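You operate a simulated robot arm through the tools that you are given. There is no shell and no other tool.

The job below is to be done with a simulated robot arm. You get a single attempt, and the scene is never put back.

## Task
Dip tile 3 in blue glaze to its upper line, then in green to its lower line.
Fine: let the first coat dry; tile into the drip rack; both lids back on.

It is judged by the outcome, as a careful person would: the job done as asked, and still so three seconds after it is handed in. It fails if anything else is knocked over, pushed out of place, dropped, spilled or broken. Lids that push on must go on centred and level and be pressed home; caps that screw on are set level and turned clockwise until they are tight.

## Robot
A 6-joint arm with a fingered hand, fixed in place. Base frame: the origin is on the floor under the middle of its stand, x ahead of it, y to its left, z up; the work surface is at about z = 0.86. Units: m, rad, N and s.
With the tool pointing down near the work surface it reaches from about 0.44 to 0.82 m from the base axis. Its first joint turns from -2.897 to 2.897 rad. Payload 4 kg.
The tool frame sits at the grasp point between the pads (the TCP): z along the fingers, y along the line on which they close. The tips reach 0.02 m beyond it. The gripper opens to 0.14 m; its body begins 0.054 m behind the TCP. The gripper is a hand of 3 fingers: y runs from the thumb to the fingers, the wrist lies at [0, 0, -0.215] in the tool frame.
Orientation is told as [roll, pitch, yaw] about the base's x, y, z axes, in that order, counted from this pose: with the fingers straight down and closing along the base's y, the tool's x points along the base's -x, its y along +y and its z along -z.

## Interface
- The arm moves only by the tool nudge_tool. Its argument "moves" is a list of rows, each a list of 6 numbers: the shift along the base's x, y, z in m, then the turn, a rotation vector about the base's x, y, z in rad. In form: [[x, y, z, rx, ry, rz], ...]. A call has 1 to 20 rows; each row shifts and turns the commanded pose from where the row before left it. A row lasts 0.2 s, in which the tool goes at most 0.05 m and 0.15 rad; a call with a longer step from one row to the next is refused whole. Where a pose cannot be reached the arm comes as near as it can. A force on the tool above 40 N (or 10 N above the force at the start of the call, whichever is more), or a blocked arm, ends the call early, and 0.2 s more pass. In this call time passes only in rows, and 0.2 s behind the last. It gives the time, the measured TCP pose, the force on the tool (base axes), the opening and the grip force at its end, in the units of the frame above (readings bear some noise), with the torque about the TCP (base axes, N m) and any sound that the robot's microphone picked up.
- Cameras (640 x 400 px; columns grow to the right, rows downward): "scene" is fixed at [0.0496, 0.6505, 1.5123]; the picture's right is [-0.84, -0.55, 0.00], its down [-0.21, 0.31, -0.93] and it looks along [0.51, -0.78, -0.37] (base axes); focal length 349 px, centre (320, 200). "wrist" rides on the gripper at [0.074, -0.043, -0.079] in the tool frame; the picture's right is [0.50, 0.87, 0.00], its down [-0.59, 0.34, -0.73] and it looks along [-0.64, 0.37, 0.68] (tool axes); focal length 275 px, centre (320, 200). There is no depth. A picture from a camera that has moved, and an enlarged one, comes with that camera's place and axes in the base frame and with its lens.
- capture(camera): a new picture of that camera. The clock stands still meanwhile.
- raise_lower(by): moves the trunk up (or, below 0, down) by that many m; the arm rides with it, the base frame stays. It gives what a move gives, with no picture.
- curl_fingers(finger1, finger2, thumb_bend): sets how far each is bent, from 0 (flat) to 1 (curled in); at 0.3 the hand is open as for a grip, at 0.7 the pads meet at the TCP. One left out holds its place. A second passes; each finger stops where it meets its share of the squeeze, and holds until it gets a number again. It is the only way to open and close the hand. It gives what a move gives, with no picture; readings hold the bend of each and the force on the fingers (four entries, about 0 where the hand has none), thumb and palm.
- inspect(camera, box): a new picture of the part [left, top, right, bottom] of that camera's present view, enlarged. The clock stands still meanwhile.
- finish_job(): hands the job in; it is judged then, once.

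Places have to be worked out from the pictures, the camera data and where the tool is seen. Open the gripper and draw the arm clear of the work before you hand the job in, unless the task says otherwise.

The tools are called after "Request:" as a command line: name --pt "numbers of a row" for each row, then --argument value for the rest, lists and objects as JSON in quotes. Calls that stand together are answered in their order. nudge_tool: Moves the arm, as the interface text tells. Its arguments: {"type":"object","properties":{"moves":{"type":"array","items":{"type":"array","items":{"type":"number"}}}},"required":["moves"]} The other tools are called the same way: raise_lower (by) moves the trunk up or down; curl_fingers (finger1, finger2, thumb_bend) moves the fingers one by one; capture (camera) takes a picture; inspect (camera, box) takes an enlarged picture of a part of a camera's view; finish_job () hands the job in.

At the start:

```text
time: 0.0
position: [0.3218, -0.1756, 1.2385]
tcp_rot: [0.001, 0.0, -0.001]
force: [-0.2, -0.4, -1.1]
ft_torque: [0.03, 0.03, 0.01]
width: 0.1398
finger_force: 0.1
shape: jaw
bend: [0.3, 0.3, 0.3]
finger forces: [0.1, 0.0, 0.0, 0.0, 0.0, 0.0]
trunk travel left (down, up): [-0.175, 0.415]
```

scene: 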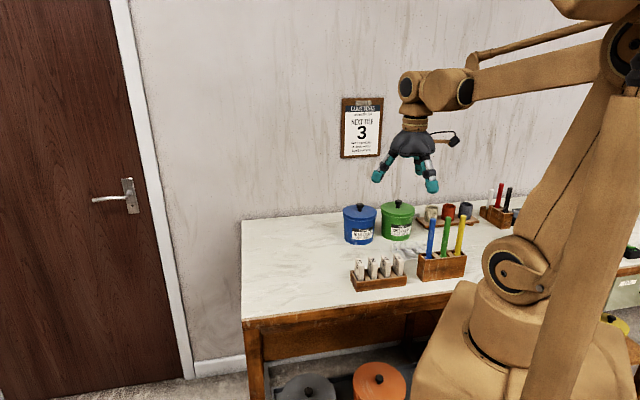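
wrist: 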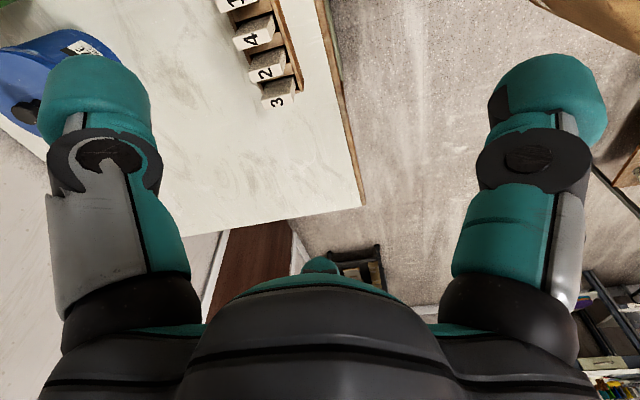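

I start by looking closely at the scene: the poster, the tiles, the glaze pots and the rest of the bench.

Request:
inspect --camera "scene" --box '[330, 90, 400, 165]'

Request:
inspect --camera "scene" --box '[330, 190, 490, 300]'

Request:
inspect --camera "wrist" --box '[200, 0, 340, 120]'

Request:
inspect --camera "scene" --box '[400, 170, 640, 320]'

```text
5.33 times, centred on (365, 128) of scene
camera zoom: at [0.0496, 0.6505, 1.5123], right [-0.84, -0.55, 0.0], down [-0.21, 0.31, -0.93], along [0.51, -0.78, -0.37], focal length 1862 px, centre (80, 587)
```

zoom: 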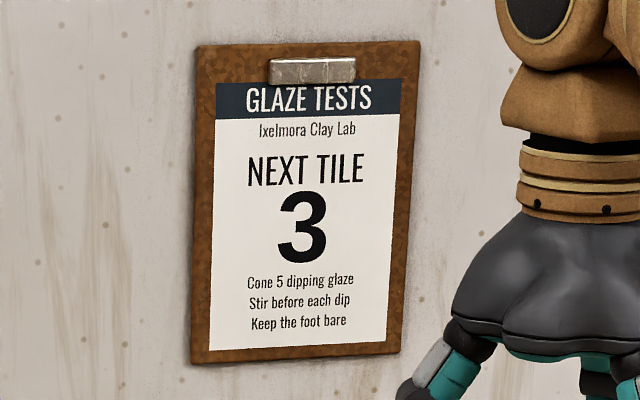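

```text
3.64 times, centred on (410, 245) of scene
camera zoom: at [0.0496, 0.6505, 1.5123], right [-0.84, -0.55, 0.0], down [-0.21, 0.31, -0.93], along [0.51, -0.78, -0.37], focal length 1269 px, centre (-7, 36)
```

zoom: 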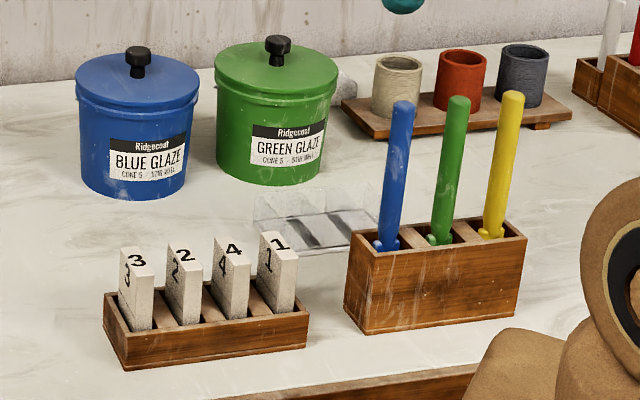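

```text
3.33 times, centred on (270, 60) of wrist
camera zoom: at [0.2471, -0.2191, 1.3182], right [-0.5, 0.87, 0.0], down [0.59, 0.34, 0.73], along [0.64, 0.37, -0.68], focal length 918 px, centre (487, 667)
```

zoom: 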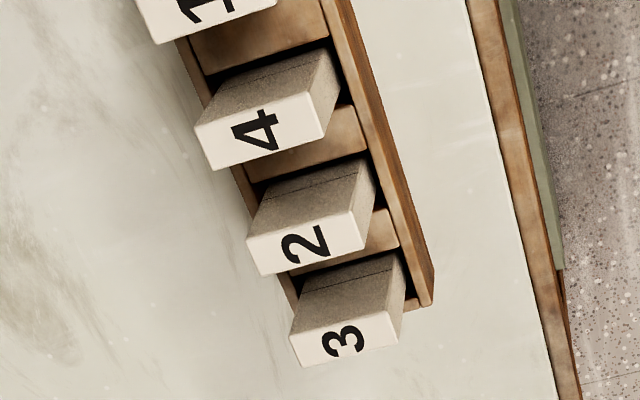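

```text
2.67 times, centred on (520, 245) of scene
camera zoom: at [0.0496, 0.6505, 1.5123], right [-0.84, -0.55, 0.0], down [-0.21, 0.31, -0.93], along [0.51, -0.78, -0.37], focal length 931 px, centre (-213, 80)
```

zoom: 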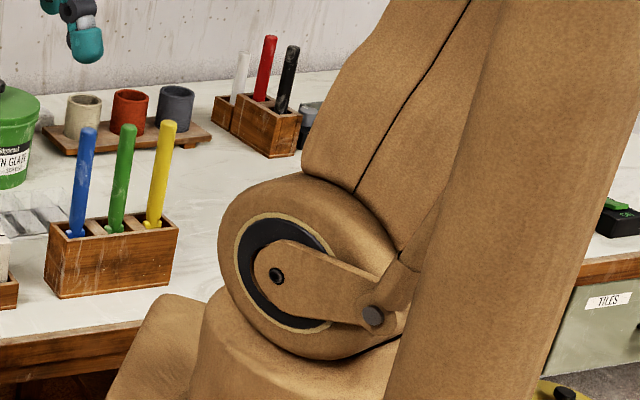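

The poster adds a rule: stir before each dip, and keep the foot bare. I want better views of the tiles, the rack and the pots, so I turn the hand so that its camera looks over the bench.

Request:
nudge_tool --pt "0 0.01 0.01 0 0 -0.15" --pt "0 0.01 0.01 0 0 -0.15" --pt "0 0.01 0.01 0 0 -0.15" --pt "0 0.01 0.01 0 0 -0.15" --pt "0 0 0.01 0 0 -0.15" --pt "0 0 0.01 0 0 -0.15" --pt "0 0 0.01 0 0 -0.15" --pt "0 0 0 0 0 -0.15" --pt "0 0 0 0 0 -0.15" --pt "0 0 0 0 0 -0.15"

Request:
capture --camera "wrist"

```text
time: 2.2
position: [0.3212, -0.1368, 1.3101]
tcp_rot: [0.0, 0.0, -1.504]
force: [-0.4, -0.4, -0.2]
ft_torque: [0.03, -0.01, 0.01]
width: 0.1397
finger_force: 0.0
shape: jaw
bend: [0.3, 0.3, 0.3]
finger forces: [0.0, 0.0, 0.2, 0.1, 0.1, 0.1]
trunk travel left (down, up): [-0.175, 0.415]
```

```text
taken
camera wrist: at [0.2735, -0.0653, 1.3887], right [0.83, 0.56, 0.0], down [0.38, -0.56, 0.73], along [0.41, -0.61, -0.68], focal length 275 px, centre (320, 200)
```

wrist: 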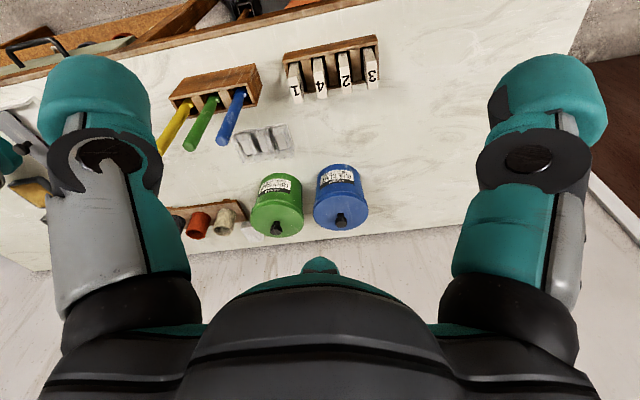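

The hand camera now shows the whole bench, upside down. I enlarge the tiles, the clear rack and the pots.

Request:
inspect --camera "wrist" --box '[270, 20, 400, 110]'

Request:
inspect --camera "wrist" --box '[150, 50, 300, 170]'

Request:
inspect --camera "wrist" --box '[230, 150, 390, 250]'

Request:
inspect --camera "wrist" --box '[0, 0, 240, 150]'

```text
4.44 times, centred on (335, 65) of wrist
camera zoom: at [0.2735, -0.0653, 1.3887], right [0.83, 0.56, 0.0], down [0.38, -0.56, 0.73], along [0.41, -0.61, -0.68], focal length 1224 px, centre (253, 800)
```

zoom: 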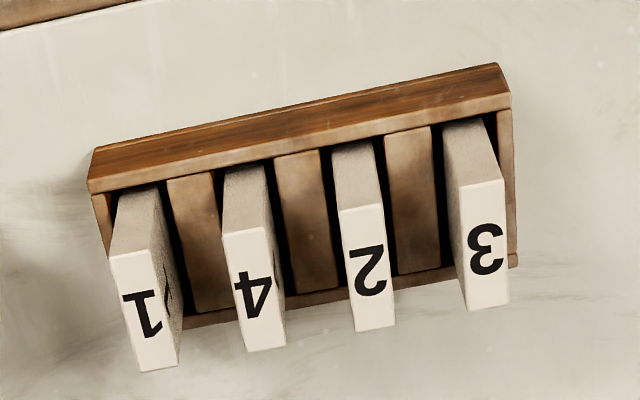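

```text
3.33 times, centred on (225, 110) of wrist
camera zoom: at [0.2735, -0.0653, 1.3887], right [0.83, 0.56, 0.0], down [0.38, -0.56, 0.73], along [0.41, -0.61, -0.68], focal length 918 px, centre (637, 500)
```

zoom: 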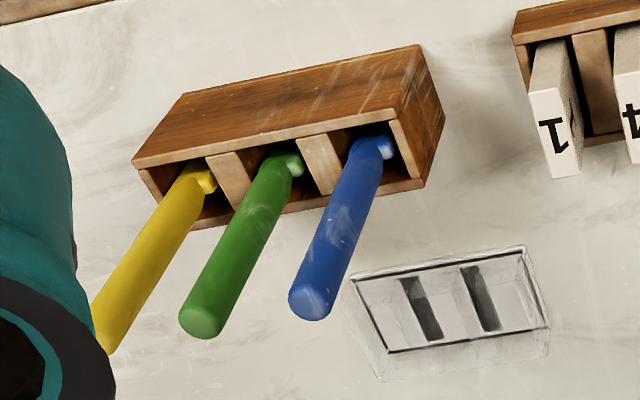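

```text
4.00 times, centred on (310, 200) of wrist
camera zoom: at [0.2735, -0.0653, 1.3887], right [0.83, 0.56, 0.0], down [0.38, -0.56, 0.73], along [0.41, -0.61, -0.68], focal length 1101 px, centre (360, 200)
```

zoom: 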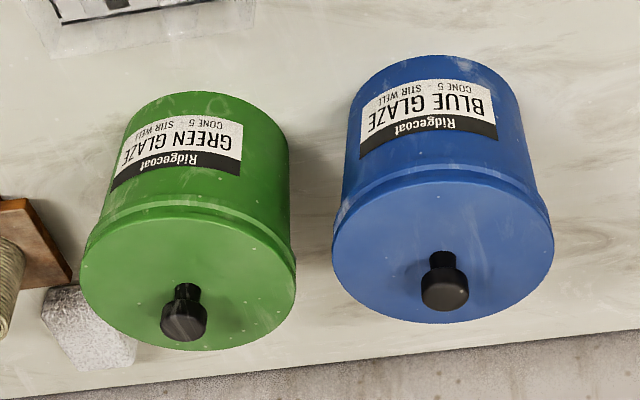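

```text
2.67 times, centred on (120, 75) of wrist
camera zoom: at [0.2735, -0.0653, 1.3887], right [0.83, 0.56, 0.0], down [0.38, -0.56, 0.73], along [0.41, -0.61, -0.68], focal length 734 px, centre (853, 533)
```

zoom: 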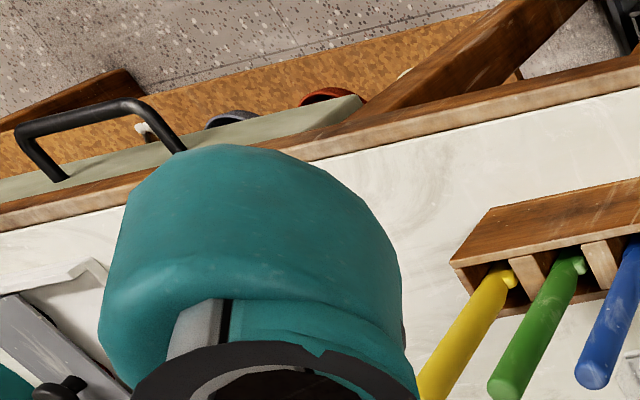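

The clear rack with slots stands between the stick holder and the green pot. I turn the camera further to see what stands on the rest of the bench.

Request:
nudge_tool --pt "0 0 0 0 0 -0.15" --pt "0 0 0 0 0 -0.15" --pt "0 0 0 0 0 -0.15" --pt "0 0 0 0 0 -0.15" --pt "0 0 0 0 0 -0.15" --pt "0 0 0 0 0 -0.15"

Request:
capture --camera "wrist"

```text
time: 3.6
position: [0.322, -0.135, 1.3086]
tcp_rot: [0.001, 0.0, -2.401]
force: [0.8, 0.2, 0.5]
ft_torque: [0.0, 0.01, 0.0]
width: 0.14
finger_force: 0.0
shape: jaw
bend: [0.3, 0.3, 0.3]
finger forces: [0.1, 0.0, 0.1, 0.1, 0.1, 0.0]
trunk travel left (down, up): [-0.175, 0.415]
```

```text
taken
camera wrist: at [0.3468, -0.0547, 1.3882], right [0.95, -0.3, 0.0], down [-0.2, -0.65, 0.73], along [-0.22, -0.7, -0.68], focal length 275 px, centre (320, 200)
```

wrist: 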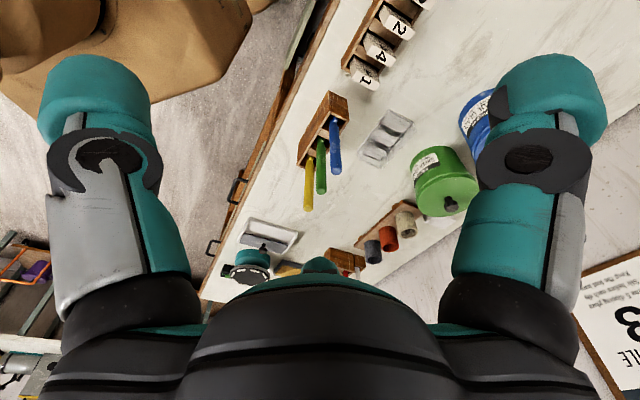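

Request:
inspect --camera "wrist" --box '[200, 200, 380, 310]'

Request:
inspect --camera "wrist" --box '[280, 80, 420, 190]'

```text
3.56 times, centred on (290, 255) of wrist
camera zoom: at [0.3468, -0.0547, 1.3882], right [0.95, -0.3, 0.0], down [-0.2, -0.65, 0.73], along [-0.22, -0.7, -0.68], focal length 979 px, centre (427, 4)
```

zoom: 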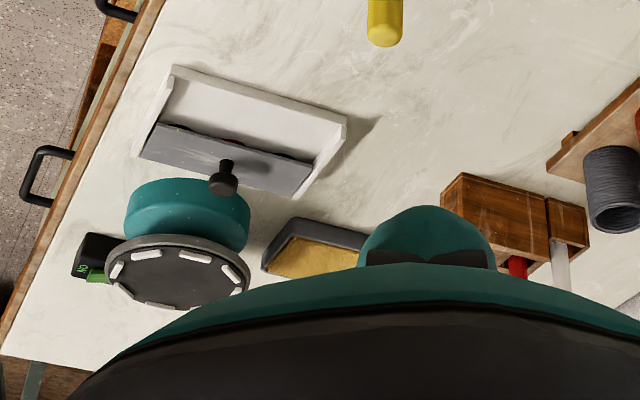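

```text
3.64 times, centred on (350, 135) of wrist
camera zoom: at [0.3468, -0.0547, 1.3882], right [0.95, -0.3, 0.0], down [-0.2, -0.65, 0.73], along [-0.22, -0.7, -0.68], focal length 1001 px, centre (211, 436)
```

zoom: 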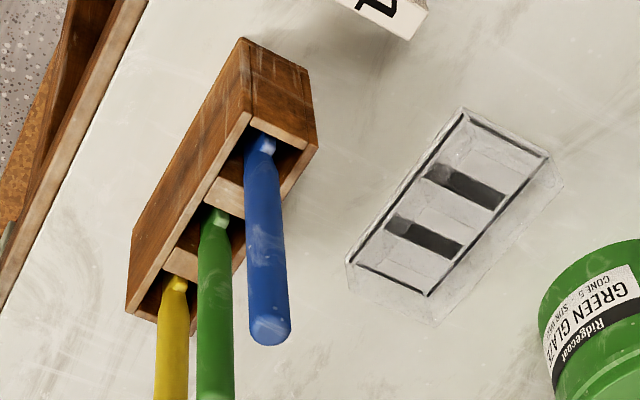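

Everything needed is on the near half of the bench. Before planning grips I look at the hand itself from the fixed camera.

Request:
capture --camera "scene"

Request:
inspect --camera "scene" --box '[320, 60, 500, 200]'

```text
taken
```

scene: 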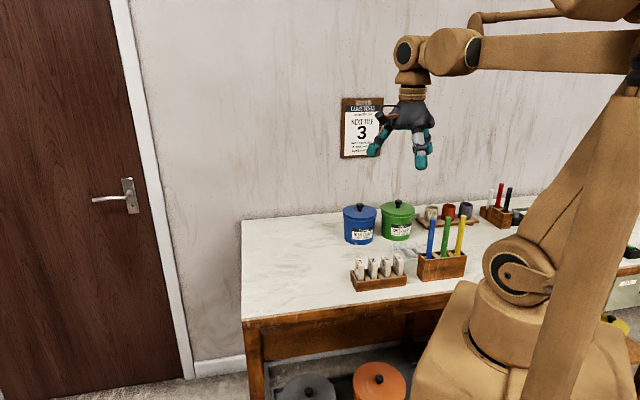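

```text
2.86 times, centred on (410, 130) of scene
camera zoom: at [0.0496, 0.6505, 1.5123], right [-0.84, -0.55, 0.0], down [-0.21, 0.31, -0.93], along [0.51, -0.78, -0.37], focal length 997 px, centre (63, 400)
```

zoom: 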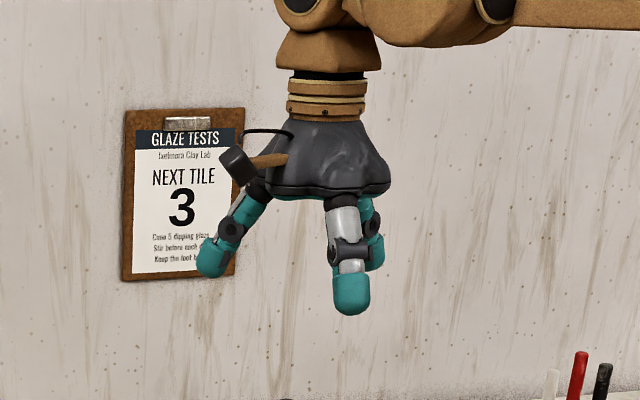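

The hand looks like three fingers set around the palm, with tips about 3 cm thick. I close it partly in free air to see how the pads come together.

Request:
curl_fingers --finger1 0.55 --finger2 0.55 --thumb_bend 0.55

Request:
capture --camera "wrist"

Request:
inspect --camera "scene" --box '[360, 80, 460, 180]'

```text
time: 4.6
position: [0.3208, -0.1353, 1.3099]
tcp_rot: [0.001, 0.0, -2.399]
force: [0.3, -0.1, -0.3]
ft_torque: [-0.02, -0.01, 0.0]
width: 0.0483
finger_force: 0.0
shape: fingers
bend: [0.55, 0.55, 0.55]
finger forces: [0.0, 0.0, 0.0, 0.0, 0.0, 0.1]
trunk travel left (down, up): [-0.175, 0.415]
```

```text
taken
camera wrist: at [0.3466, -0.0546, 1.3882], right [0.95, -0.3, 0.0], down [-0.2, -0.65, 0.73], along [-0.22, -0.7, -0.68], focal length 275 px, centre (320, 200)
```

wrist: 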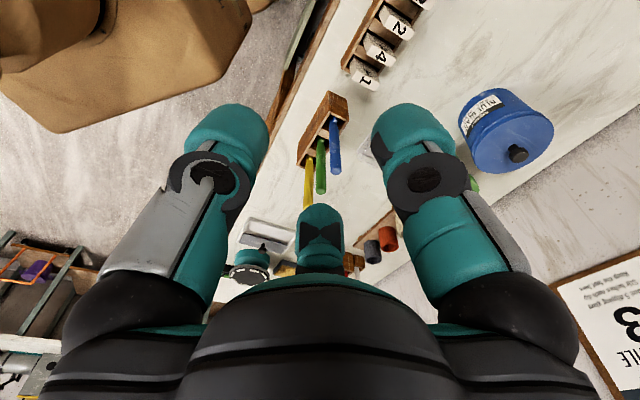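

```text
4.00 times, centred on (410, 130) of scene
camera zoom: at [0.0496, 0.6505, 1.5123], right [-0.84, -0.55, 0.0], down [-0.21, 0.31, -0.93], along [0.51, -0.78, -0.37], focal length 1396 px, centre (-40, 480)
```

zoom: 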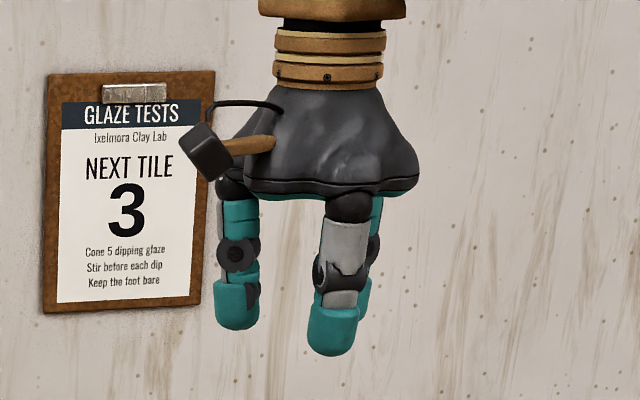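

At 0.55 the opening is 48 mm and the fingers hang near vertical. I close further to see where the three pads meet.

Request:
curl_fingers --finger1 0.67 --finger2 0.67 --thumb_bend 0.67

Request:
capture --camera "wrist"

Request:
inspect --camera "scene" --box '[360, 80, 460, 180]'

```text
time: 5.6
position: [0.3213, -0.1356, 1.3087]
tcp_rot: [0.0, 0.0, -2.399]
force: [0.6, -0.3, 0.1]
ft_torque: [0.0, 0.03, -0.02]
width: 0.0107
finger_force: 0.0
shape: fingers
bend: [0.67, 0.67, 0.67]
finger forces: [0.1, 0.0, 0.0, 0.0, 0.0, 0.0]
trunk travel left (down, up): [-0.175, 0.415]
```

```text
taken
camera wrist: at [0.3466, -0.0546, 1.3882], right [0.95, -0.3, 0.0], down [-0.2, -0.65, 0.73], along [-0.22, -0.7, -0.68], focal length 275 px, centre (320, 200)
```

wrist: 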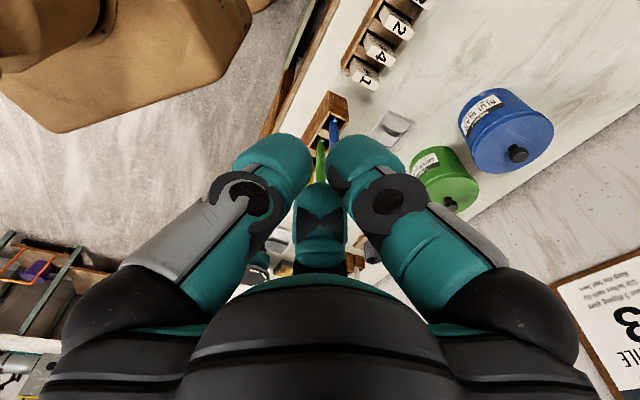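

```text
4.00 times, centred on (410, 130) of scene
camera zoom: at [0.0496, 0.6505, 1.5123], right [-0.84, -0.55, 0.0], down [-0.21, 0.31, -0.93], along [0.51, -0.78, -0.37], focal length 1396 px, centre (-40, 480)
```

zoom: 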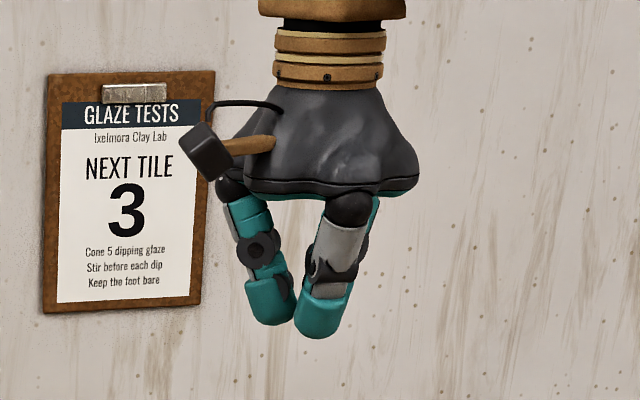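

The three fingers close toward the TCP from about 120° apart, so knobs and sticks suit it well. I open the hand and go lower beside the tile holder to read the lines on tile 3.

Request:
curl_fingers --finger1 0.2 --finger2 0.2 --thumb_bend 0.2

Request:
nudge_tool --pt "0.01 0.01 -0.03 0 0 0.1" --pt "0.01 0.01 -0.03 0 0 0.1" --pt "0.02 0.01 -0.03 0 0 0.1" --pt "0.02 0.01 -0.03 0 0 0" --pt "0.02 0.01 -0.03 0 0 0" --pt "0.02 0.01 -0.03 0 0 0"

Request:
capture --camera "wrist"

```text
time: 6.6
position: [0.321, -0.1359, 1.3096]
tcp_rot: [0.0, 0.001, -2.399]
force: [-0.6, 0.2, 0.4]
ft_torque: [-0.01, 0.0, 0.02]
width: 0.1416
finger_force: 0.1
shape: fingers
bend: [0.2, 0.2, 0.2]
finger forces: [0.1, 0.0, 0.0, 0.1, 0.1, 0.0]
trunk travel left (down, up): [-0.175, 0.415]
```

```text
time: 8.0
position: [0.4227, -0.0759, 1.129]
tcp_rot: [0.001, 0.0, -2.1]
force: [0.9, -0.1, -0.2]
ft_torque: [0.0, 0.01, 0.03]
width: 0.142
finger_force: 0.0
shape: fingers
bend: [0.2, 0.2, 0.2]
finger forces: [0.1, 0.1, 0.0, 0.1, 0.0, 0.0]
trunk travel left (down, up): [-0.175, 0.415]
```

```text
taken
camera wrist: at [0.4225, 0.0082, 1.2079], right [1.0, 0.0, 0.0], down [0.0, -0.68, 0.73], along [0.0, -0.73, -0.68], focal length 275 px, centre (320, 200)
```

wrist: 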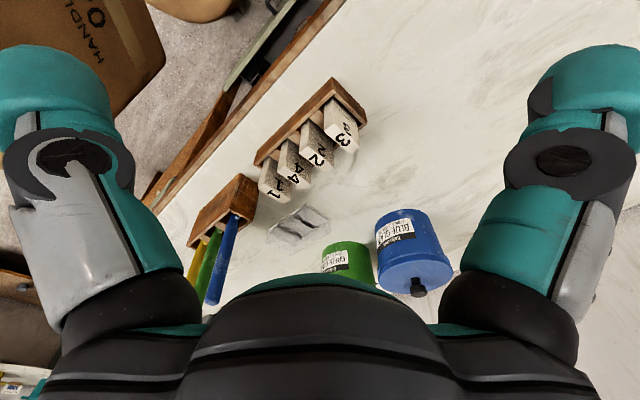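

Here the camera's right is base +x and it looks along −y, which makes measuring easy. I enlarge the tiles, the clear rack and the pots from this pose.

Request:
inspect --camera "wrist" --box '[250, 70, 378, 200]'

Request:
inspect --camera "wrist" --box '[310, 85, 370, 155]'

Request:
inspect --camera "wrist" --box '[260, 195, 340, 250]'

Request:
inspect --camera "wrist" --box '[310, 200, 460, 310]'

```text
3.08 times, centred on (314, 135) of wrist
camera zoom: at [0.4225, 0.0082, 1.2079], right [1.0, 0.0, 0.0], down [0.0, -0.68, 0.73], along [0.0, -0.73, -0.68], focal length 847 px, centre (338, 400)
```

zoom: 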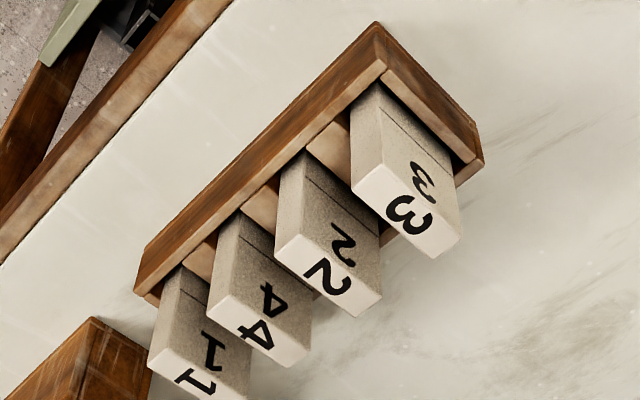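

```text
5.71 times, centred on (340, 120) of wrist
camera zoom: at [0.4225, 0.0082, 1.2079], right [1.0, 0.0, 0.0], down [0.0, -0.68, 0.73], along [0.0, -0.73, -0.68], focal length 1573 px, centre (206, 657)
```

zoom: 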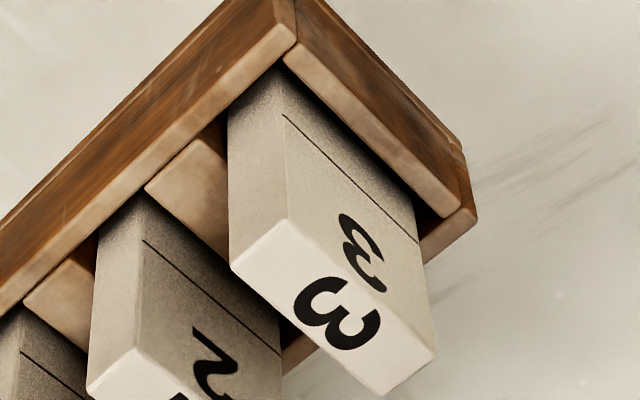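

```text
7.27 times, centred on (300, 222) of wrist
camera zoom: at [0.4225, 0.0082, 1.2079], right [1.0, 0.0, 0.0], down [0.0, -0.68, 0.73], along [0.0, -0.73, -0.68], focal length 2002 px, centre (466, 36)
```

zoom: 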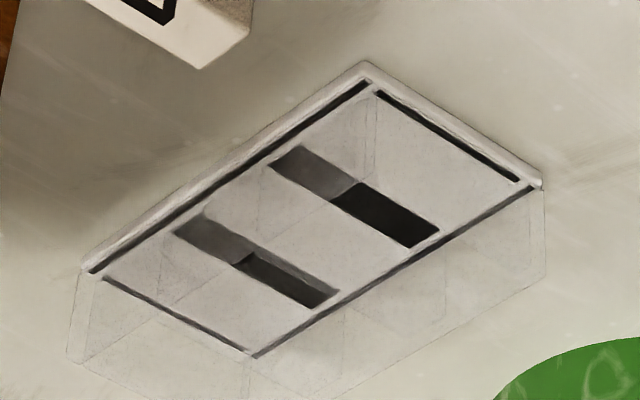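

```text
3.64 times, centred on (385, 255) of wrist
camera zoom: at [0.4225, 0.0082, 1.2079], right [1.0, 0.0, 0.0], down [0.0, -0.68, 0.73], along [0.0, -0.73, -0.68], focal length 1001 px, centre (84, 0)
```

zoom: 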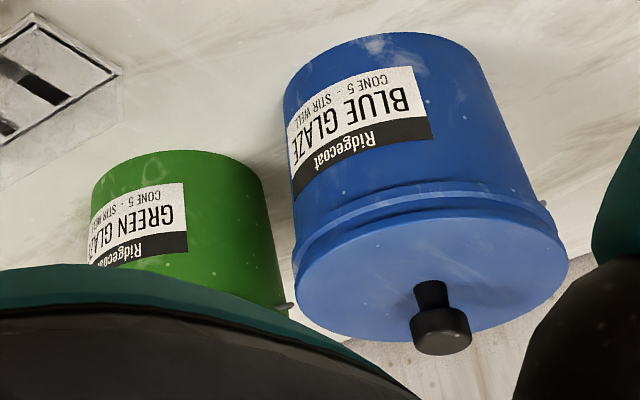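

The tile's visible line is about level with the wood holder's rim, so the lower line is hidden inside. Before touching anything I want a close view of the sticks and their holder, so I move the hand over that side.

Request:
nudge_tool --pt "-0.03 -0.02 0.03 0 0 0" --pt "-0.03 -0.02 0.03 0 0 0" --pt "-0.03 -0.02 0.02 0 0 0" --pt "-0.02 -0.02 0.0 0 0 0"

Request:
capture --camera "wrist"

Request:
inspect --camera "scene" --box '[405, 205, 475, 290]'

```text
time: 9.0
position: [0.314, -0.1577, 1.2096]
tcp_rot: [-0.002, 0.0, -2.097]
force: [0.0, 0.1, -0.2]
ft_torque: [0.02, 0.01, 0.01]
width: 0.1418
finger_force: 0.1
shape: fingers
bend: [0.2, 0.2, 0.2]
finger forces: [0.1, 0.0, 0.1, 0.1, 0.0, 0.1]
trunk travel left (down, up): [-0.175, 0.415]
```

```text
taken
camera wrist: at [0.3137, -0.072, 1.2893], right [1.0, 0.0, 0.0], down [0.0, -0.68, 0.73], along [0.0, -0.73, -0.68], focal length 275 px, centre (320, 200)
```

wrist: 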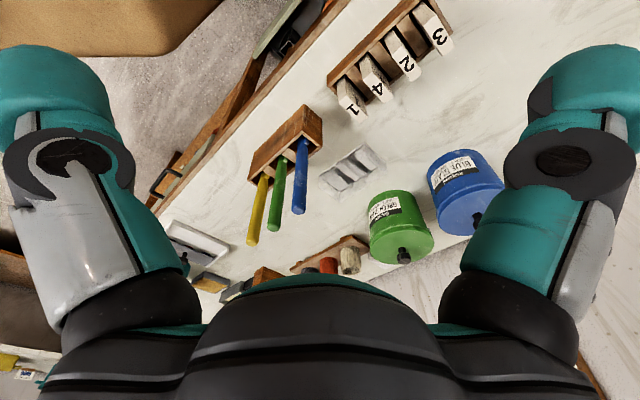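

```text
4.71 times, centred on (440, 248) of scene
camera zoom: at [0.0496, 0.6505, 1.5123], right [-0.84, -0.55, 0.0], down [-0.21, 0.31, -0.93], along [0.51, -0.78, -0.37], focal length 1642 px, centre (-245, -24)
```

zoom: 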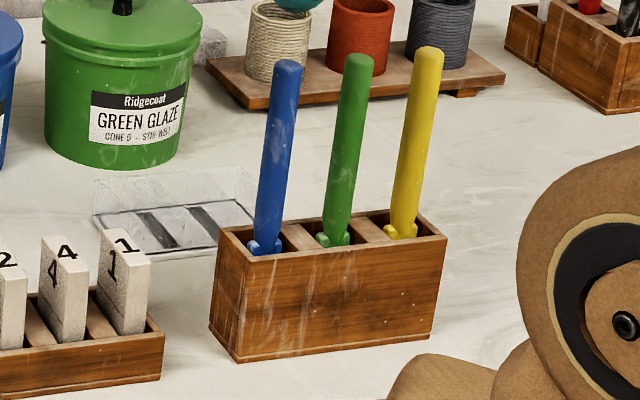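

Request:
inspect --camera "wrist" --box '[240, 95, 340, 250]'

Request:
inspect --camera "wrist" --box '[310, 135, 400, 210]'

Request:
inspect --camera "wrist" --box '[360, 140, 520, 270]'

```text
2.58 times, centred on (290, 172) of wrist
camera zoom: at [0.3137, -0.072, 1.2893], right [1.0, 0.0, 0.0], down [0.0, -0.68, 0.73], along [0.0, -0.73, -0.68], focal length 710 px, centre (397, 271)
```

zoom: 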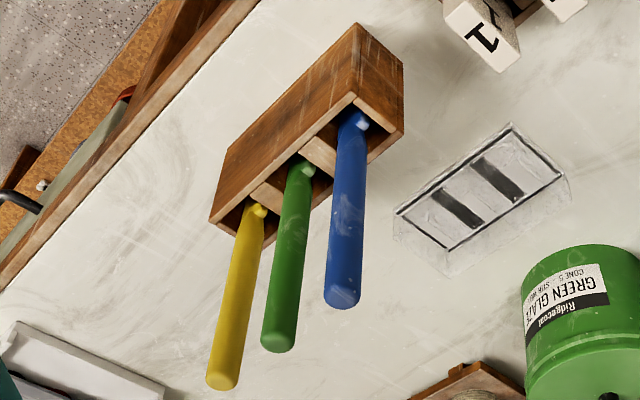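

```text
5.33 times, centred on (355, 172) of wrist
camera zoom: at [0.3137, -0.072, 1.2893], right [1.0, 0.0, 0.0], down [0.0, -0.68, 0.73], along [0.0, -0.73, -0.68], focal length 1468 px, centre (133, 347)
```

zoom: 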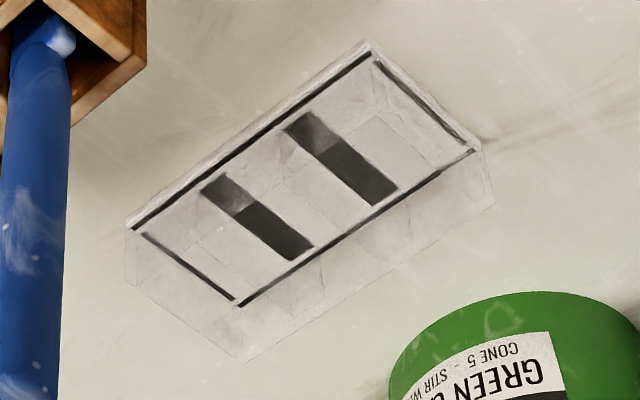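

```text
3.08 times, centred on (440, 205) of wrist
camera zoom: at [0.3137, -0.072, 1.2893], right [1.0, 0.0, 0.0], down [0.0, -0.68, 0.73], along [0.0, -0.73, -0.68], focal length 847 px, centre (-49, 185)
```

zoom: 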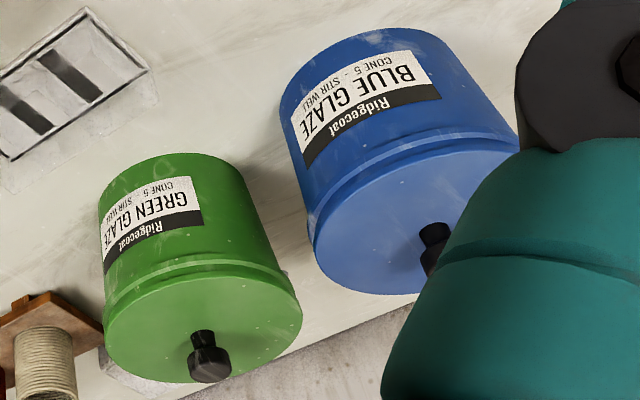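

Sizes so far: tiles about 44 × 15 mm with tops near z 0.94, sticks vertical with tops near 1.08, and blue lid knob top near (0.596, −0.458, 0.995). I move high over the blue pot to check the knob.

Request:
nudge_tool --pt "0.0313 -0.0333 0 0 0 0" --pt "0.0313 -0.0333 0 0 0 0" --pt "0.0313 -0.0333 0 0 0 0" --pt "0.0313 -0.0333 0 0 0 0" --pt "0.0313 -0.0333 -0.01 0 0 0" --pt "0.0313 -0.0333 -0.01 0 0 0" --pt "0.0313 -0.0333 -0.01 0 0 0" --pt "0.0313 -0.0333 -0.01 0 0 0" --pt "0.0313 -0.0333 -0.01 0 0 0" --pt "0 0 -0.02 0 0 0"

Request:
capture --camera "wrist"

Request:
capture --camera "scene"

```text
time: 11.2
position: [0.5922, -0.4546, 1.1394]
tcp_rot: [-0.001, 0.0, -2.1]
force: [-0.3, 0.3, 0.7]
ft_torque: [-0.04, 0.03, -0.02]
width: 0.1419
finger_force: 0.1
shape: fingers
bend: [0.2, 0.2, 0.2]
finger forces: [0.1, 0.0, 0.0, 0.0, 0.0, 0.1]
trunk travel left (down, up): [-0.175, 0.415]
```

```text
taken
camera wrist: at [0.5924, -0.3701, 1.2195], right [1.0, 0.0, 0.0], down [0.0, -0.68, 0.73], along [0.0, -0.73, -0.68], focal length 275 px, centre (320, 200)
```

wrist: 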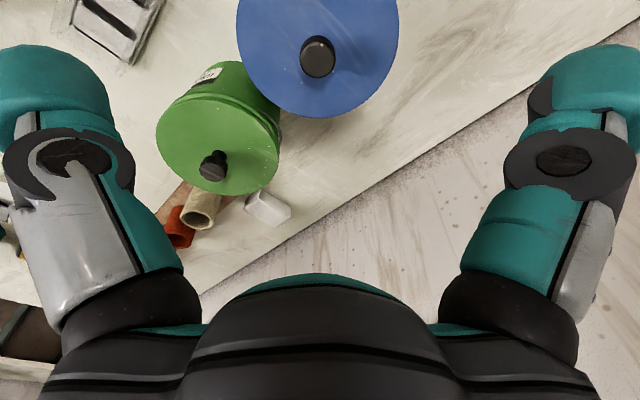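

```text
taken
```

scene: 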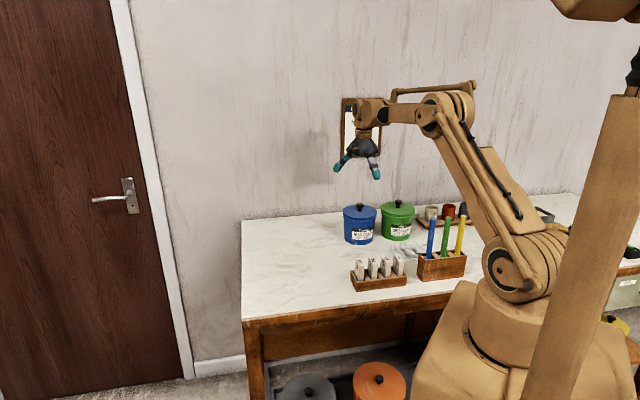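

The knob is nearly under the hand. I enlarge it to fix its centre and the lid height.

Request:
inspect --camera "wrist" --box '[220, 0, 420, 125]'

Request:
inspect --camera "scene" --box '[320, 140, 430, 250]'

```text
3.20 times, centred on (320, 62) of wrist
camera zoom: at [0.5924, -0.3701, 1.2195], right [1.0, 0.0, 0.0], down [0.0, -0.68, 0.73], along [0.0, -0.73, -0.68], focal length 881 px, centre (320, 640)
```

zoom: 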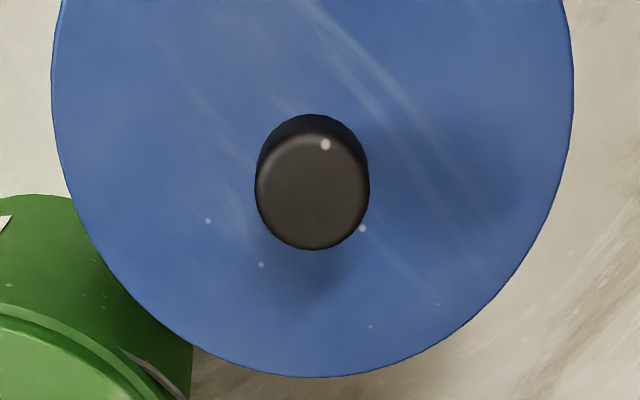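

```text
3.64 times, centred on (375, 195) of scene
camera zoom: at [0.0496, 0.6505, 1.5123], right [-0.84, -0.55, 0.0], down [-0.21, 0.31, -0.93], along [0.51, -0.78, -0.37], focal length 1269 px, centre (120, 218)
```

zoom: 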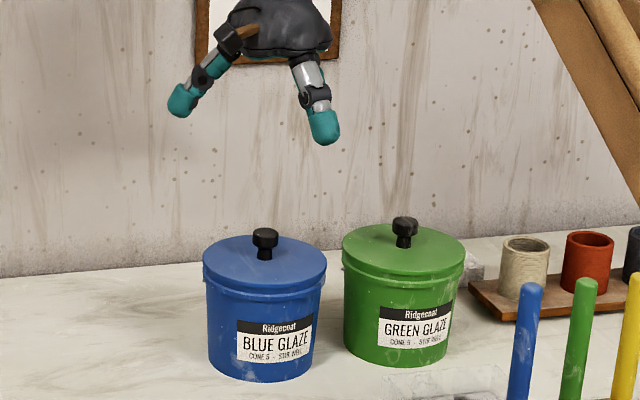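

The knob top is near (0.591, −0.450, 1.00) and the lid top near z 0.97. I half-close the fingers, centre over the knob and come down part way to check the alignment.

Request:
curl_fingers --finger1 0.45 --finger2 0.45 --thumb_bend 0.45

Request:
nudge_tool --pt "-0.001 0.004 -0.03 0 0 0" --pt "0 0 -0.03 0 0 0" --pt "0 0 -0.03 0 0 0"

Request:
capture --camera "wrist"

Request:
inspect --camera "scene" --box '[320, 140, 430, 250]'

```text
time: 12.2
position: [0.5924, -0.4565, 1.1419]
tcp_rot: [0.0, 0.002, -2.1]
force: [0.8, -0.4, -0.9]
ft_torque: [-0.02, -0.02, 0.01]
width: 0.0795
finger_force: 0.0
shape: fingers
bend: [0.45, 0.45, 0.45]
finger forces: [0.0, 0.0, 0.0, 0.0, 0.1, 0.0]
trunk travel left (down, up): [-0.175, 0.415]
```

```text
time: 13.0
position: [0.5903, -0.4507, 1.0489]
tcp_rot: [0.0, 0.0, -2.099]
force: [-0.2, -0.3, 1.0]
ft_torque: [0.03, -0.01, 0.01]
width: 0.0797
finger_force: 0.3
shape: fingers
bend: [0.45, 0.45, 0.45]
finger forces: [0.0, 0.0, 0.1, 0.0, 0.0, 0.0]
trunk travel left (down, up): [-0.175, 0.415]
```

```text
taken
camera wrist: at [0.5905, -0.3659, 1.1278], right [1.0, 0.0, 0.0], down [0.0, -0.68, 0.73], along [0.0, -0.73, -0.68], focal length 275 px, centre (320, 200)
```

wrist: 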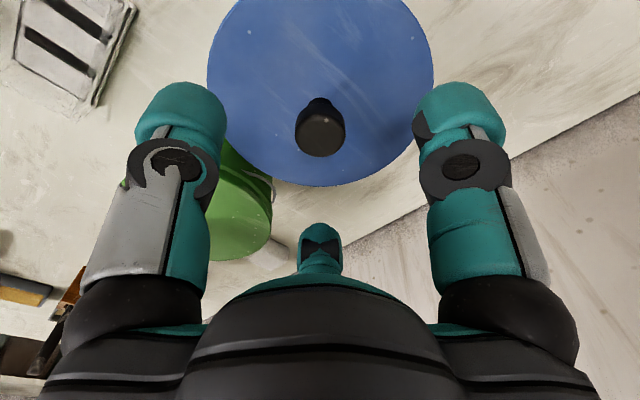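

```text
3.64 times, centred on (375, 195) of scene
camera zoom: at [0.0496, 0.6505, 1.5123], right [-0.84, -0.55, 0.0], down [-0.21, 0.31, -0.93], along [0.51, -0.78, -0.37], focal length 1269 px, centre (120, 218)
```

zoom: 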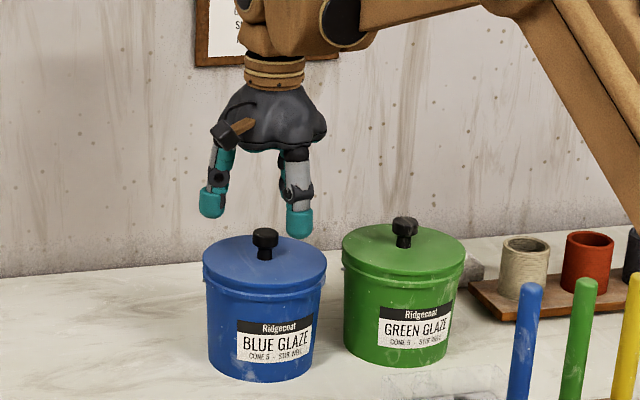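

Both views agree: the knob is centred under the TCP with its top at z 1.002. I go down to about 0.996 and close the fingers on it.

Request:
nudge_tool --pt "0 0 -0.025 0 0 0" --pt "0 0 -0.02 0 0 0" --pt "0 0 -0.008 0 0 0"

Request:
curl_fingers --finger1 0.7 --finger2 0.7 --thumb_bend 0.7

Request:
capture --camera "wrist"

Request:
inspect --camera "scene" --box '[320, 140, 430, 250]'

```text
time: 13.8
position: [0.591, -0.4511, 1.0035]
tcp_rot: [0.002, -0.002, -2.101]
force: [0.9, -1.0, 22.7]
ft_torque: [0.59, 0.55, 0.11]
width: 0.0795
finger_force: 11.8
shape: fingers
bend: [0.45, 0.45, 0.45]
finger forces: [4.9, 2.1, 0.0, 0.0, 15.7, 0.0]
trunk travel left (down, up): [-0.175, 0.415]
stopped in row 3: the force on the tool passed its limit at 53 N (the readings are from after the stop); the commanded pose is now the measured one
```

```text
time: 14.8
position: [0.5889, -0.4507, 1.0027]
tcp_rot: [0.002, -0.001, -2.1]
force: [-10.6, 8.1, 7.3]
ft_torque: [0.14, 0.13, 0.04]
width: 0.0201
finger_force: 17.3
shape: fingers
bend: [0.64, 0.65, 0.65]
finger forces: [11.3, 8.3, 0.0, 0.0, 15.6, 0.1]
trunk travel left (down, up): [-0.175, 0.415]
```

```text
taken
camera wrist: at [0.5901, -0.3654, 1.0819], right [1.0, -0.01, 0.0], down [0.0, -0.68, 0.74], along [0.0, -0.74, -0.68], focal length 275 px, centre (320, 200)
```

wrist: 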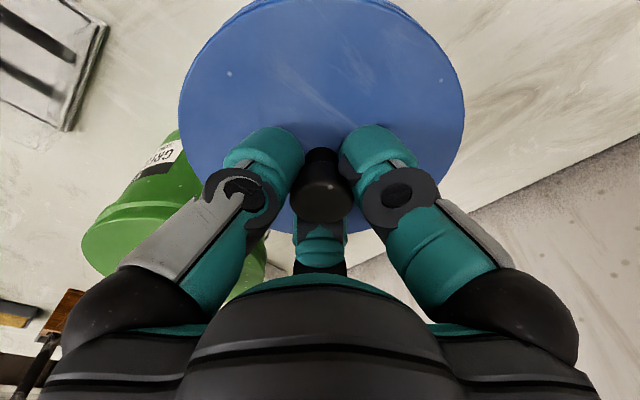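

```text
3.64 times, centred on (375, 195) of scene
camera zoom: at [0.0496, 0.6505, 1.5123], right [-0.84, -0.55, 0.0], down [-0.21, 0.31, -0.93], along [0.51, -0.78, -0.37], focal length 1269 px, centre (120, 218)
```

zoom: 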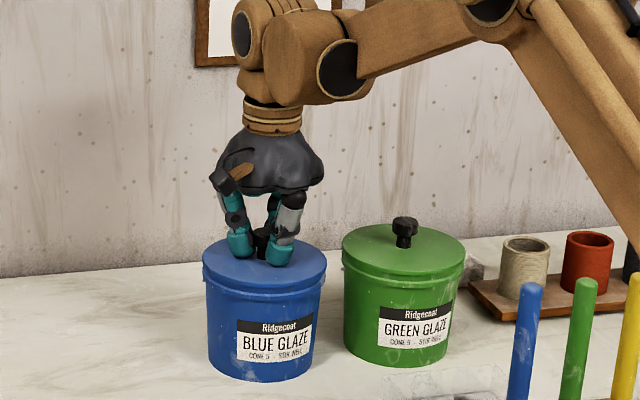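

The fingertips reached the lid at TCP z 1.003, so the tips extend about 3 cm below the TCP, and the grip now holds the knob's stem at 20 mm. I lift straight up slowly to free the lid.

Request:
nudge_tool --pt "0 0 0.005 0 0 0" --pt "0 0 0.005 0 0 0" --pt "0 0 0.005 0 0 0" --pt "0 0 0.01 0 0 0" --pt "0 0 0.01 0 0 0" --pt "0 0 0.01 0 0 0"

Request:
inspect --camera "scene" --box '[320, 140, 430, 250]'

```text
time: 16.2
position: [0.591, -0.4525, 1.0475]
tcp_rot: [-0.002, 0.0, -2.099]
force: [0.2, -0.8, -1.8]
ft_torque: [-0.02, 0.0, -0.01]
width: 0.0203
finger_force: 15.3
shape: fingers
bend: [0.64, 0.65, 0.65]
finger forces: [11.0, 9.4, 0.0, 0.0, 10.5, 0.0]
trunk travel left (down, up): [-0.175, 0.415]
heard: snap
```

```text
3.64 times, centred on (375, 195) of scene
camera zoom: at [0.0496, 0.6505, 1.5123], right [-0.84, -0.55, 0.0], down [-0.21, 0.31, -0.93], along [0.51, -0.78, -0.37], focal length 1269 px, centre (120, 218)
```

zoom: 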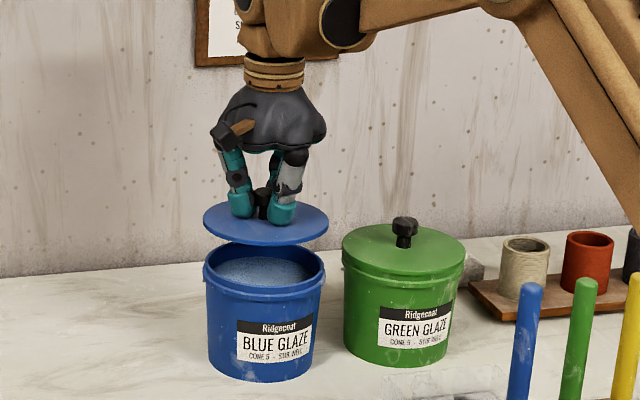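

The lid snapped free and hangs level, and the glaze surface is visible inside. I carry the lid over the clear area left of the pots, to about (0.636, −0.24), and lower it partly.

Request:
nudge_tool --pt "0 0 0.03 0 0 0" --pt "0.009 0.0425 0.01 0 0 0" --pt "0.009 0.0425 0 0 0 0" --pt "0.009 0.0425 0 0 0 0" --pt "0.009 0.0425 0 0 0 0" --pt "0.009 0.0425 0 0 0 0" --pt "0 0 -0.04 0 0 0" --pt "0 0 -0.04 0 0 0" --pt "0 0 -0.04 0 0 0" --pt "0 0 -0.02 0 0 0"

Request:
capture --camera "scene"

```text
time: 18.4
position: [0.6362, -0.2406, 0.9458]
tcp_rot: [0.001, 0.001, -2.1]
force: [-0.1, 0.4, 0.2]
ft_torque: [-0.01, -0.02, 0.04]
width: 0.0201
finger_force: 15.3
shape: fingers
bend: [0.64, 0.65, 0.66]
finger forces: [10.9, 9.3, 0.0, 0.0, 10.4, 0.0]
trunk travel left (down, up): [-0.175, 0.415]
```

```text
taken
```

scene: 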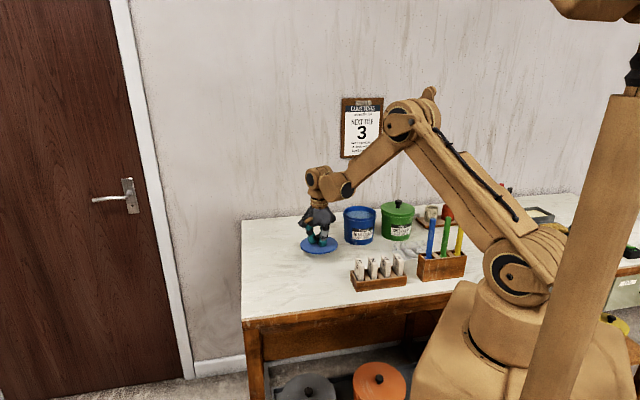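

The lid is over clear bench. I lower it in small steps until it touches.

Request:
nudge_tool --pt "0 0 -0.015 0 0 0" --pt "0 0 -0.01 0 0 0" --pt "0 0 -0.005 0 0 0" --pt "0 0 -0.004 0 0 0" --pt "0 0 -0.004 0 0 0" --pt "0 0 -0.004 0 0 0" --pt "0 0 -0.004 0 0 0"

Request:
inspect --camera "scene" --box '[270, 160, 400, 270]'

```text
time: 20.0
position: [0.6369, -0.2399, 0.9015]
tcp_rot: [0.0, 0.0, -2.099]
force: [0.9, -0.5, -0.9]
ft_torque: [0.02, 0.0, -0.02]
width: 0.0198
finger_force: 15.3
shape: fingers
bend: [0.64, 0.65, 0.66]
finger forces: [10.9, 9.3, 0.0, 0.0, 10.3, 0.0]
trunk travel left (down, up): [-0.175, 0.415]
```

```text
3.64 times, centred on (335, 215) of scene
camera zoom: at [0.0496, 0.6505, 1.5123], right [-0.84, -0.55, 0.0], down [-0.21, 0.31, -0.93], along [0.51, -0.78, -0.37], focal length 1269 px, centre (266, 146)
```

zoom: 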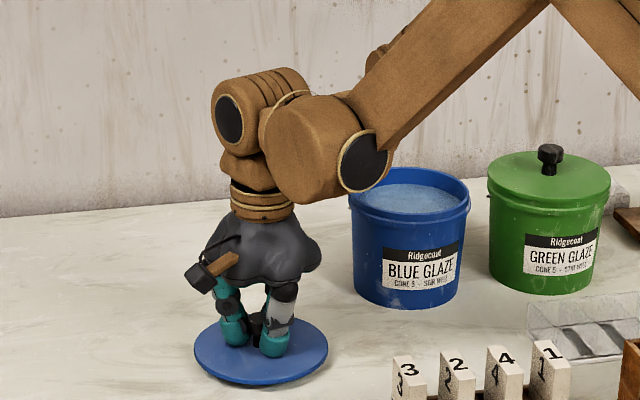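

It looks a few millimetres above the bench with no contact force yet. I go on in 2 mm steps.

Request:
nudge_tool --pt "0 0 -0.002 0 0 0" --pt "0 0 -0.002 0 0 0"

```text
time: 20.6
position: [0.636, -0.2387, 0.8985]
tcp_rot: [0.001, 0.002, -2.099]
force: [5.1, -0.2, 17.4]
ft_torque: [0.06, -0.36, -0.03]
width: 0.02
finger_force: 21.1
shape: fingers
bend: [0.64, 0.65, 0.66]
finger forces: [23.2, 8.7, 0.0, 0.0, 10.1, 0.0]
trunk travel left (down, up): [-0.175, 0.415]
```

The lid rests on the bench with light contact. I open the fingers and rise clear.

Request:
curl_fingers --finger1 0.45 --finger2 0.45 --thumb_bend 0.45

Request:
nudge_tool --pt "0 0 0.01 0 0 0" --pt "0 0 0.03 0 0 0" --pt "0 0 0.04 0 0 0" --pt "0 0 0.05 0 0 0" --pt "0 0 0.05 0 0 0" --pt "0 0 0.05 0 0 0"

Request:
capture --camera "wrist"

Request:
inspect --camera "scene" --box '[270, 160, 440, 270]'

```text
time: 21.0
position: [0.6342, -0.2398, 0.9006]
tcp_rot: [0.003, -0.001, -2.099]
force: [-6.8, -1.0, 29.3]
ft_torque: [0.69, -1.01, 0.12]
width: 0.0684
finger_force: 15.0
shape: fingers
bend: [0.5, 0.45, 0.45]
finger forces: [28.9, 0.1, 0.0, 0.0, 0.2, 0.0]
trunk travel left (down, up): [-0.175, 0.415]
stopped: the force on the tool passed its limit at 46 N (the readings are from after the stop); the commanded pose is now the measured one
```

```text
time: 22.4
position: [0.6355, -0.2431, 1.1262]
tcp_rot: [0.001, 0.0, -2.099]
force: [-0.1, -0.6, 0.3]
ft_torque: [-0.04, 0.01, 0.02]
width: 0.0789
finger_force: 0.1
shape: fingers
bend: [0.45, 0.45, 0.45]
finger forces: [0.1, 0.1, 0.0, 0.1, 0.0, 0.0]
trunk travel left (down, up): [-0.175, 0.415]
```

```text
taken
camera wrist: at [0.6356, -0.1579, 1.2052], right [1.0, -0.01, 0.0], down [0.0, -0.68, 0.74], along [0.0, -0.74, -0.68], focal length 275 px, centre (320, 200)
```

wrist: 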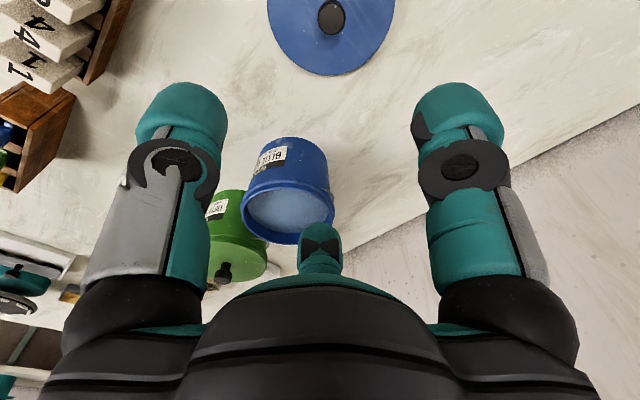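

```text
3.64 times, centred on (355, 215) of scene
camera zoom: at [0.0496, 0.6505, 1.5123], right [-0.84, -0.55, 0.0], down [-0.21, 0.31, -0.93], along [0.51, -0.78, -0.37], focal length 1269 px, centre (193, 146)
```

zoom: 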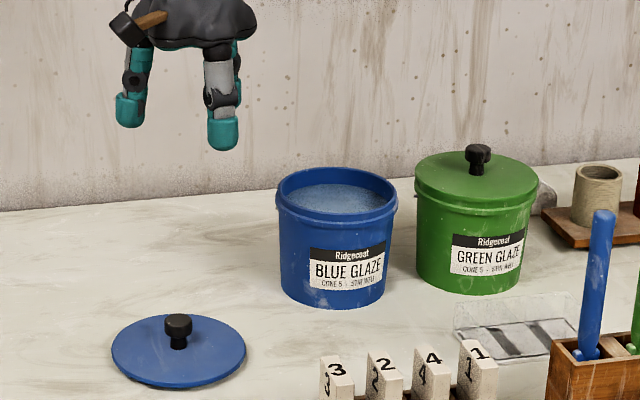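

The lid lies flat and clear. Next comes the blue stirring stick near (0.2885, −0.3155), so I carry the hand above it and turn it so that no finger faces the green stick.

Request:
nudge_tool --pt "-0.0434 -0.009 0.01 0 0 0.13" --pt "-0.0434 -0.009 0.01 0 0 0.13" --pt "-0.0434 -0.009 0.01 0 0 0" --pt "-0.0434 -0.009 0.005 0 0 0" --pt "-0.0434 -0.009 0.005 0 0 0" --pt "-0.0434 -0.009 0.005 0 0 0" --pt "-0.0434 -0.009 0 0 0 0" --pt "-0.0434 -0.009 0 0 0 0"

Request:
capture --camera "wrist"

```text
time: 24.2
position: [0.2885, -0.3129, 1.1745]
tcp_rot: [0.001, 0.001, -1.839]
force: [0.3, -0.2, 0.4]
ft_torque: [0.0, -0.03, 0.0]
width: 0.0789
finger_force: 0.0
shape: fingers
bend: [0.45, 0.45, 0.45]
finger forces: [0.0, 0.0, 0.1, 0.0, 0.1, 0.0]
trunk travel left (down, up): [-0.175, 0.415]
```

```text
taken
camera wrist: at [0.2665, -0.2318, 1.2534], right [0.97, 0.25, 0.0], down [0.17, -0.66, 0.74], along [0.19, -0.71, -0.68], focal length 275 px, centre (320, 200)
```

wrist: 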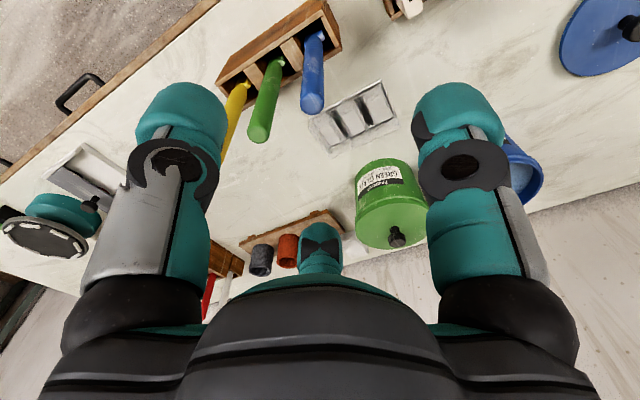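

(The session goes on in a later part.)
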